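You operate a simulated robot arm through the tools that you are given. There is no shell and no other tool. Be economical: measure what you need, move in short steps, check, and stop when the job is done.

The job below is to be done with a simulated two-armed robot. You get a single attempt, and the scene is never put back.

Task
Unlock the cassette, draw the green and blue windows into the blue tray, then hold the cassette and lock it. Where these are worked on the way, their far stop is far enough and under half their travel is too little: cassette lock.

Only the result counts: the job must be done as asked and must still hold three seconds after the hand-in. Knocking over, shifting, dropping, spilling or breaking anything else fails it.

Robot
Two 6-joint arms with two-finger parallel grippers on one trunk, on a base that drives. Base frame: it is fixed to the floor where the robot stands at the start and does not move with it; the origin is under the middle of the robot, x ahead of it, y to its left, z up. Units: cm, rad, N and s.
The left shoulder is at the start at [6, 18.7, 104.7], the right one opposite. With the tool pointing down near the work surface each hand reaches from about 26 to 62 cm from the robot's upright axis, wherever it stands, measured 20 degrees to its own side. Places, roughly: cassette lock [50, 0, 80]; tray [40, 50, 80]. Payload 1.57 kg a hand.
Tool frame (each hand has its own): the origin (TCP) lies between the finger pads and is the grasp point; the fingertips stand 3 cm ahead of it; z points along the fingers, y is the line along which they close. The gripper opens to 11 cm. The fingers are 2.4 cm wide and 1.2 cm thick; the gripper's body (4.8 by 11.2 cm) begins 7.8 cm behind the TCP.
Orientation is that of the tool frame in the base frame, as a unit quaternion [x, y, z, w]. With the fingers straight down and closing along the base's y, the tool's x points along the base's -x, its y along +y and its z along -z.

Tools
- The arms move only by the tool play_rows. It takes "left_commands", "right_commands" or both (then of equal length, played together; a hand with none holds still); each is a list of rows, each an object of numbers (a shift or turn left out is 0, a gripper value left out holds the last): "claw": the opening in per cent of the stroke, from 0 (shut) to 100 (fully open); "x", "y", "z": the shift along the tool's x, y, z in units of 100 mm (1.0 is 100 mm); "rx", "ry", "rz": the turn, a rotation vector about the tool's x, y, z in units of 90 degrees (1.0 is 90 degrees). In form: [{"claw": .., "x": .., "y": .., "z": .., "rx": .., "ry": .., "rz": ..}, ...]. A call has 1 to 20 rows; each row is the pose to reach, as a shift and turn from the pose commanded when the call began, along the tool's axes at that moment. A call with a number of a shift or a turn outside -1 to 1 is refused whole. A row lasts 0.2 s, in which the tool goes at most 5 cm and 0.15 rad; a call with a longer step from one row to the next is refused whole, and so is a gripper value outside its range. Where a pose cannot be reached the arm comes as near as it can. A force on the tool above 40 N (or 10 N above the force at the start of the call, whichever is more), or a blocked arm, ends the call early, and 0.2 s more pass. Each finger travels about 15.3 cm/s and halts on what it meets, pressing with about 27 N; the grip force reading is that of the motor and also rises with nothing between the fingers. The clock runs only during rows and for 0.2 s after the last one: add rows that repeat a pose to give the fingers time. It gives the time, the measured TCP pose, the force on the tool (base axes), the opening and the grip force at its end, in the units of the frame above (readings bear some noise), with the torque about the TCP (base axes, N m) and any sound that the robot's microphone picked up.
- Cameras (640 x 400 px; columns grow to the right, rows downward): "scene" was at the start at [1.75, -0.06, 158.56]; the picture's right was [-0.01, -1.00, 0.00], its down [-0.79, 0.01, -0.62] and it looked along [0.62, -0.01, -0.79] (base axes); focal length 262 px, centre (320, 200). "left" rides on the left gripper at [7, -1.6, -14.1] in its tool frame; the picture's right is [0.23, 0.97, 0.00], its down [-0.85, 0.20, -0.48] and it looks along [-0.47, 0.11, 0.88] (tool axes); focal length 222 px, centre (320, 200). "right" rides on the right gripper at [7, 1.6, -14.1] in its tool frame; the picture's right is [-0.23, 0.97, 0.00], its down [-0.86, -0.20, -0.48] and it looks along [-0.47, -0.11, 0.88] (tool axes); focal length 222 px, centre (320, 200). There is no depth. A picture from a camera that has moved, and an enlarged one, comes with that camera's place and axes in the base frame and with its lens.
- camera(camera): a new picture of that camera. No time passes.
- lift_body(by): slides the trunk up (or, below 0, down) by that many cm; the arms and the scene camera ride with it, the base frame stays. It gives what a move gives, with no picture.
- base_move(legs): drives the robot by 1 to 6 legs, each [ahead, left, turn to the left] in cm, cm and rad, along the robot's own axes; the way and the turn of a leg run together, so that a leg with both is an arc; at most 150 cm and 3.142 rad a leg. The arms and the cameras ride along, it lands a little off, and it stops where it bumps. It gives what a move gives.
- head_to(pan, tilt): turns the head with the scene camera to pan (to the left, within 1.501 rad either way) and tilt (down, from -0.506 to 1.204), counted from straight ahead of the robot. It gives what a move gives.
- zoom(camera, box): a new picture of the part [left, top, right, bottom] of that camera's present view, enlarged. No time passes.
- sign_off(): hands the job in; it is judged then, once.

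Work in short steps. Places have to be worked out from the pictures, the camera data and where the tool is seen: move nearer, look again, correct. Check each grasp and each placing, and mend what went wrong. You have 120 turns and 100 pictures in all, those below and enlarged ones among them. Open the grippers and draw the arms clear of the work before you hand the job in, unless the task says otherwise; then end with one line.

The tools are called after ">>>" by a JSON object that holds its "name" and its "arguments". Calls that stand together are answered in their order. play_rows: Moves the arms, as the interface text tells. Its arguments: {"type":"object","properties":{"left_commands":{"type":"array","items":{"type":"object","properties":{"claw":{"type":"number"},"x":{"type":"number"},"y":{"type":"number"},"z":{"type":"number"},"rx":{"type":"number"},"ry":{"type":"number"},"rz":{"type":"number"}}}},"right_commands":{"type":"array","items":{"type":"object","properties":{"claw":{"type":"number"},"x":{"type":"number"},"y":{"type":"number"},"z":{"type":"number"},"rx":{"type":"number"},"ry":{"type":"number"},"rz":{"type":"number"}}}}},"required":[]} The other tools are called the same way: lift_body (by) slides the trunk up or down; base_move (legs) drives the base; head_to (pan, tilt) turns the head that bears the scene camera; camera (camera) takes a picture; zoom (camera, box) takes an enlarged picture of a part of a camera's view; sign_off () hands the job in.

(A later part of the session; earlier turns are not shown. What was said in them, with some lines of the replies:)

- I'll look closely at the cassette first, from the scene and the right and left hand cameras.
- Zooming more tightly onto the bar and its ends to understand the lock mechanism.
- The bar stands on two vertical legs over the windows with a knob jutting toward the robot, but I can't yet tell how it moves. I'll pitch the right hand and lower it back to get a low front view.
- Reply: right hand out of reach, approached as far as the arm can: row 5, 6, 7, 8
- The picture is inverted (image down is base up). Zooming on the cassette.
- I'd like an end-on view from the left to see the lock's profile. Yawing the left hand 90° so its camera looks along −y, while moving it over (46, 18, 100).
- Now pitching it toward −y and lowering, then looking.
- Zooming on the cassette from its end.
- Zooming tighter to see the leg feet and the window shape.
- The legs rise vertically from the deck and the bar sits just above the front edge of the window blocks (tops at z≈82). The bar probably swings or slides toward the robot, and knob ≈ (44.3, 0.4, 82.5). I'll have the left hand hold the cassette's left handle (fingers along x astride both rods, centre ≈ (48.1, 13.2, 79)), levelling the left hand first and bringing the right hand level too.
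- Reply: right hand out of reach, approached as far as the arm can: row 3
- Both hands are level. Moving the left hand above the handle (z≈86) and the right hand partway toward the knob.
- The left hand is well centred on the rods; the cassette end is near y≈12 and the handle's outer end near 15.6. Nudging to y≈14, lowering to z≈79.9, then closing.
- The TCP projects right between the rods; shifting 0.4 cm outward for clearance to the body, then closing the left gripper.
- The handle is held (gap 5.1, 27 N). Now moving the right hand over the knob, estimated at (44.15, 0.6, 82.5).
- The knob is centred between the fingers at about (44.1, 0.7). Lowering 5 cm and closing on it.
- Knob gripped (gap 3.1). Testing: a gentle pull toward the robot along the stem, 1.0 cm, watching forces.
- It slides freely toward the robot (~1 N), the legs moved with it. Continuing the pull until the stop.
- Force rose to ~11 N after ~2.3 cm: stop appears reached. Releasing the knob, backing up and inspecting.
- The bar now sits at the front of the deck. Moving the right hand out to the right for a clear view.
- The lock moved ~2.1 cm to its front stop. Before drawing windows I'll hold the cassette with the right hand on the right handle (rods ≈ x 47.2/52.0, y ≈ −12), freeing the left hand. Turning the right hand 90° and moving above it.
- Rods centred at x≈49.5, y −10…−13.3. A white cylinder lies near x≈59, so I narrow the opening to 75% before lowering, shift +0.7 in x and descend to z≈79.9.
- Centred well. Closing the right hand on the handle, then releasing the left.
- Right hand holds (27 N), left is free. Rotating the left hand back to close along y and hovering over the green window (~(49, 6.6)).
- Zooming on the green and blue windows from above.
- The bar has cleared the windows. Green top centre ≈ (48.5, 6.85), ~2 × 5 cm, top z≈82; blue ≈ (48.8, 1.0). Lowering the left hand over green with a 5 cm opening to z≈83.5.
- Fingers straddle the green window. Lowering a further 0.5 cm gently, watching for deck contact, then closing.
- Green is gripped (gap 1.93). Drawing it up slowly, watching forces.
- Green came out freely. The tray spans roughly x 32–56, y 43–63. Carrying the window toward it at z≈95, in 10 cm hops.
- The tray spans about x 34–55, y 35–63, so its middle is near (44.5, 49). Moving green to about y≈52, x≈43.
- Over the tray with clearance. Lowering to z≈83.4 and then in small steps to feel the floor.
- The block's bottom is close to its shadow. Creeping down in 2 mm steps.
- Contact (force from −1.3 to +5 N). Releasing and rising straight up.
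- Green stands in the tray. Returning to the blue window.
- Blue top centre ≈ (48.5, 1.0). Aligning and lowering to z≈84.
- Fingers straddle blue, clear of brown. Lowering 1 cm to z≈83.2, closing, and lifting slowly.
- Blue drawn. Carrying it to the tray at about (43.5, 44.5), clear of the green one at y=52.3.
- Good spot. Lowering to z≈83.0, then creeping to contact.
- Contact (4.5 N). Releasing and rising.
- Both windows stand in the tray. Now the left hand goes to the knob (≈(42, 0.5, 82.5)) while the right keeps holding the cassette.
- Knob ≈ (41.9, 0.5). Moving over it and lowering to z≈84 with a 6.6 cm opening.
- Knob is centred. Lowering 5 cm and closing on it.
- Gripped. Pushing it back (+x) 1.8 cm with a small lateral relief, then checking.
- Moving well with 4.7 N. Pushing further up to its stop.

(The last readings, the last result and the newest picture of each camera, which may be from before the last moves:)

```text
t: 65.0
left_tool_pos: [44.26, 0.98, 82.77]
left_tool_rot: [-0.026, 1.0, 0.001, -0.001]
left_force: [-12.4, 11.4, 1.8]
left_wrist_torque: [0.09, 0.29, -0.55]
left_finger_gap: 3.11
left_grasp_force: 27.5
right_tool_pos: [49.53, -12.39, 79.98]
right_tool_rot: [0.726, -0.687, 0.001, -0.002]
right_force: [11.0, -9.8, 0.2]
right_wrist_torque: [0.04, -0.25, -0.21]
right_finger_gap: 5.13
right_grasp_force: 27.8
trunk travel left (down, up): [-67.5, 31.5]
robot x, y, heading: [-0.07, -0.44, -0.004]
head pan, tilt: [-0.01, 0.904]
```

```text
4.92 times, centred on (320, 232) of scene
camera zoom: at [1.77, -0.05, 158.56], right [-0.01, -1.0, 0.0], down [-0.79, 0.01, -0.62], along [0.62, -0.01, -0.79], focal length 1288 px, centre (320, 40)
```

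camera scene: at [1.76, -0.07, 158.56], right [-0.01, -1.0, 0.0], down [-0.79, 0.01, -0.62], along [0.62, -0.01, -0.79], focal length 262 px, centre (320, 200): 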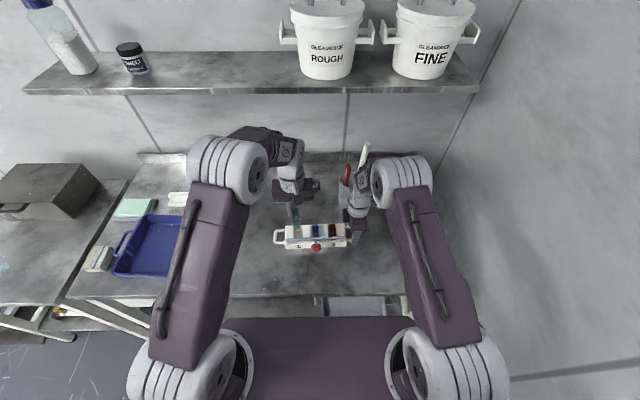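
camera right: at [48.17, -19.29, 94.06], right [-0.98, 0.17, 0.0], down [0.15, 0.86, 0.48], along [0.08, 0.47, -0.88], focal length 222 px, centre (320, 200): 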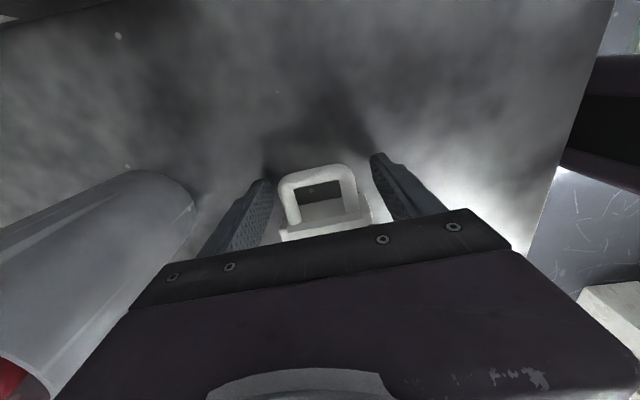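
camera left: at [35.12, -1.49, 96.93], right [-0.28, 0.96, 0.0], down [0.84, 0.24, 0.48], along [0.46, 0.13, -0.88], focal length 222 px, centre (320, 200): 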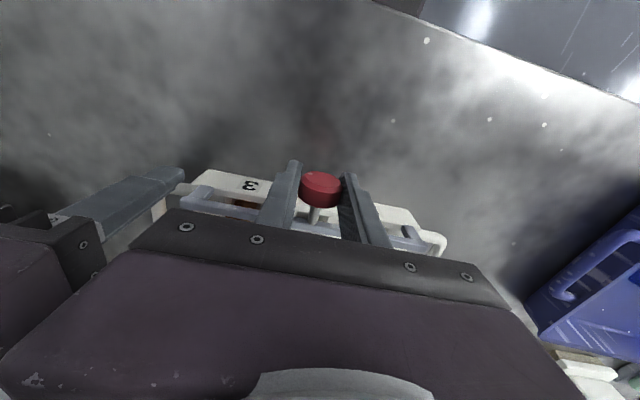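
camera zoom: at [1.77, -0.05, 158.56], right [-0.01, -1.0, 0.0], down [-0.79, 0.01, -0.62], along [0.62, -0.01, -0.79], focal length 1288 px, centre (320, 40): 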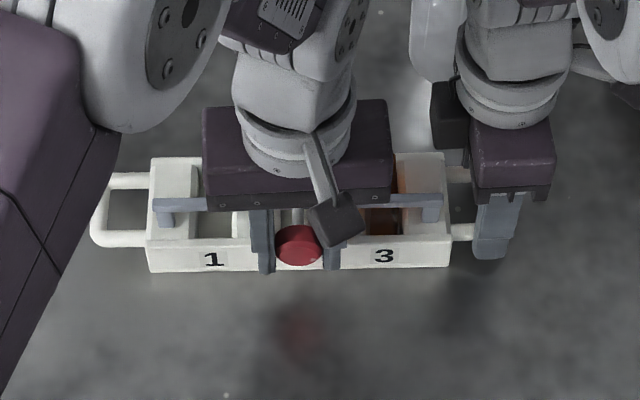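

Force rose to ~12 N and the cassette began to swing slightly, so the stop is reached. Releasing the knob and lifting away to inspect.

>>> {"name": "play_rows", "arguments": {"left_commands": [{"claw": 30}, {"claw": 50}, {"claw": 60}, {"claw": 60, "z": -0.3}, {"z": -0.7}, {"z": -1.0}, {"x": 0.2, "y": 0.4, "z": -1.0}, {"x": 0.3, "y": 0.8, "z": -1.0}, {"x": 0.3, "y": 1.0, "z": -1.0}]}}

>>> {"name": "play_rows", "arguments": {"left_commands": [{"y": 0.4}, {"y": 0.8}, {"y": 0.8}]}}

>>> {"name": "zoom", "arguments": {"camera": "scene", "box": [275, 215, 365, 265]}}

```text
t: 67.0
left_tool_pos: [40.87, 10.62, 92.8]
left_tool_rot: [-0.024, 1.0, -0.001, -0.001]
left_force: [0.5, 0.0, -1.1]
left_wrist_torque: [0.0, 0.0, 0.02]
left_finger_gap: 6.57
left_grasp_force: 0.0
right_tool_pos: [49.38, -12.37, 79.9]
right_tool_rot: [0.726, -0.687, 0.0, 0.001]
right_force: [-1.8, 0.6, -0.3]
right_wrist_torque: [-0.38, -0.03, 0.12]
right_finger_gap: 5.13
right_grasp_force: 26.9
trunk travel left (down, up): [-67.5, 31.5]
robot x, y, heading: [0.09, -0.04, -0.004]
head pan, tilt: [-0.01, 0.904]
```

```text
t: 67.8
left_tool_pos: [40.52, 18.64, 92.71]
left_tool_rot: [-0.025, 1.0, 0.001, -0.001]
left_force: [-0.1, -0.2, -0.8]
left_wrist_torque: [-0.01, -0.02, 0.01]
left_finger_gap: 6.61
left_grasp_force: 0.1
right_tool_pos: [49.52, -12.31, 79.9]
right_tool_rot: [0.726, -0.688, 0.0, -0.001]
right_force: [0.0, 0.1, -0.4]
right_wrist_torque: [0.02, -0.01, 0.07]
right_finger_gap: 5.09
right_grasp_force: 26.6
trunk travel left (down, up): [-67.5, 31.5]
robot x, y, heading: [0.15, 0.03, 0.003]
head pan, tilt: [-0.01, 0.904]
```

```text
7.11 times, centred on (320, 240) of scene
camera zoom: at [1.79, -0.08, 158.56], right [-0.01, -1.0, 0.0], down [-0.79, 0.01, -0.62], along [0.62, -0.01, -0.79], focal length 1861 px, centre (320, -84)
```

zoom: 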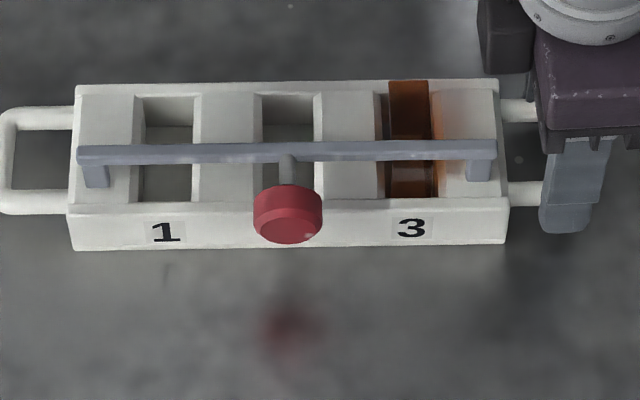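

The bar is back at its original locked position relative to the cassette (same proportions as at the start). Releasing the right hand and lifting clear.

>>> {"name": "play_rows", "arguments": {"right_commands": [{"claw": 55}, {"claw": 70}, {"claw": 70}, {"z": -0.3}, {"z": -0.7}, {"z": -1.0}, {"z": -1.0, "x": 0.3, "y": 0.2}, {"z": -1.0, "x": 0.6, "y": 0.5}], "left_commands": [{"z": 0}, {"z": -0.2}, {"z": -0.5}, {"z": -0.8}, {"z": -0.8}, {"z": -0.8}, {"z": -0.8}, {"z": -0.8}]}}

>>> {"name": "camera", "arguments": {"camera": "scene"}}

>>> {"name": "zoom", "arguments": {"camera": "scene", "box": [255, 195, 385, 270]}}

>>> {"name": "camera", "arguments": {"camera": "left"}}

```text
t: 69.6
left_tool_pos: [40.22, 18.58, 100.91]
left_tool_rot: [-0.026, 1.0, 0.001, 0.001]
left_force: [-0.4, 0.5, -0.1]
left_wrist_torque: [0.01, -0.03, -0.02]
left_finger_gap: 6.58
left_grasp_force: 0.1
right_tool_pos: [44.72, -18.69, 90.03]
right_tool_rot: [0.726, -0.687, 0.0, -0.001]
right_force: [0.8, -0.7, 0.7]
right_wrist_torque: [0.0, 0.02, 0.0]
right_finger_gap: 7.71
right_grasp_force: 0.1
trunk travel left (down, up): [-67.5, 31.5]
robot x, y, heading: [-0.08, -0.55, -0.003]
head pan, tilt: [-0.01, 0.904]
```

```text
39 pictures are left
camera scene: at [1.64, -0.16, 158.56], right [-0.01, -1.0, 0.0], down [-0.79, 0.01, -0.62], along [0.62, -0.01, -0.79], focal length 262 px, centre (320, 200)
```

scene: 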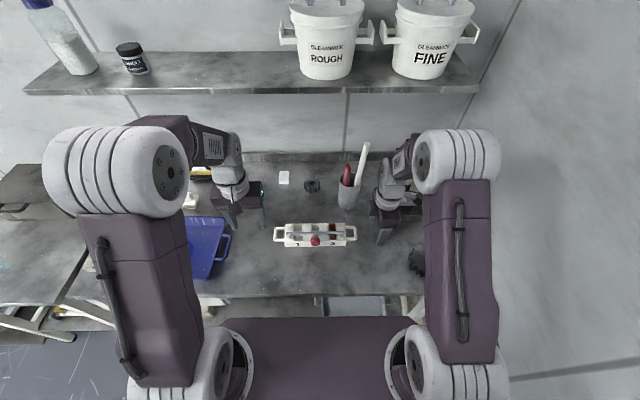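

```text
4.92 times, centred on (320, 232) of scene
camera zoom: at [1.64, -0.16, 158.56], right [-0.01, -1.0, 0.0], down [-0.79, 0.01, -0.62], along [0.62, -0.01, -0.79], focal length 1288 px, centre (320, 40)
```

zoom: 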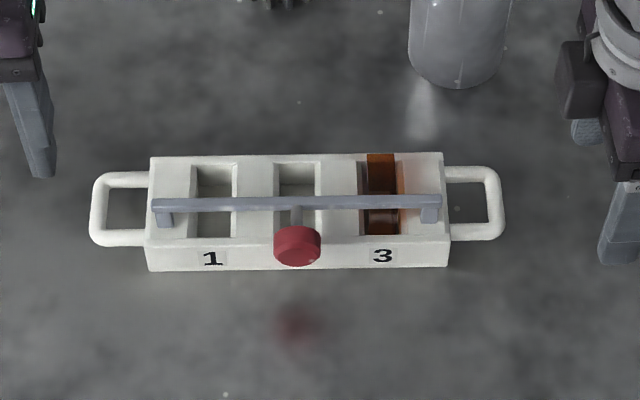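

```text
37 pictures are left
camera left: at [33.52, 16.52, 115.04], right [-0.28, 0.96, 0.0], down [0.84, 0.24, 0.48], along [0.46, 0.13, -0.88], focal length 222 px, centre (320, 200)
```

left: 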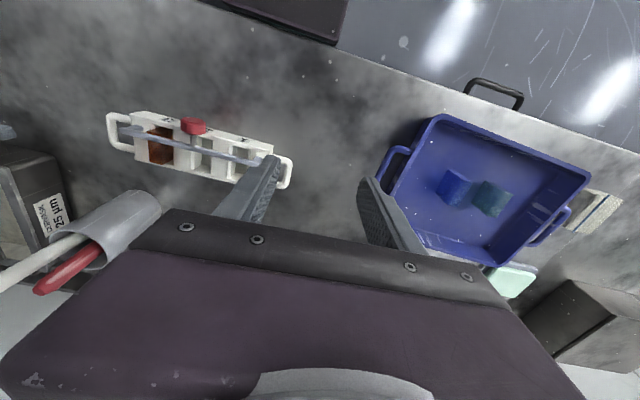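

Everything is in place: both windows in the tray, brown still in, cassette locked, nothing else disturbed. Raising the right hand, opening both grippers fully, then handing in.

>>> {"name": "play_rows", "arguments": {"right_commands": [{"z": -0.4}, {"z": -0.8, "claw": 100}, {"z": -0.8}, {"z": -0.8}], "left_commands": [{"z": 0}, {"claw": 100}, {"claw": 100}, {"claw": 100}]}}

>>> {"name": "sign_off", "arguments": {}}

```text
t: 70.6
left_tool_pos: [40.4, 18.61, 100.85]
left_tool_rot: [-0.025, 1.0, 0.0, 0.001]
left_force: [0.2, -0.3, -1.4]
left_wrist_torque: [0.0, -0.01, 0.02]
left_finger_gap: 11.04
left_grasp_force: 0.0
right_tool_pos: [44.92, -18.73, 97.9]
right_tool_rot: [0.727, -0.687, -0.001, 0.0]
right_force: [-0.3, 0.5, -1.1]
right_wrist_torque: [0.03, -0.05, 0.03]
right_finger_gap: 11.0
right_grasp_force: 0.1
trunk travel left (down, up): [-67.5, 31.5]
robot x, y, heading: [0.14, -0.4, 0.001]
head pan, tilt: [-0.01, 0.904]
```

```text
The job is handed in.
```

The cassette was unlocked, the green and blue windows now stand in the blue tray, and the cassette was held and locked again, with both hands opened and clear before hand-in.
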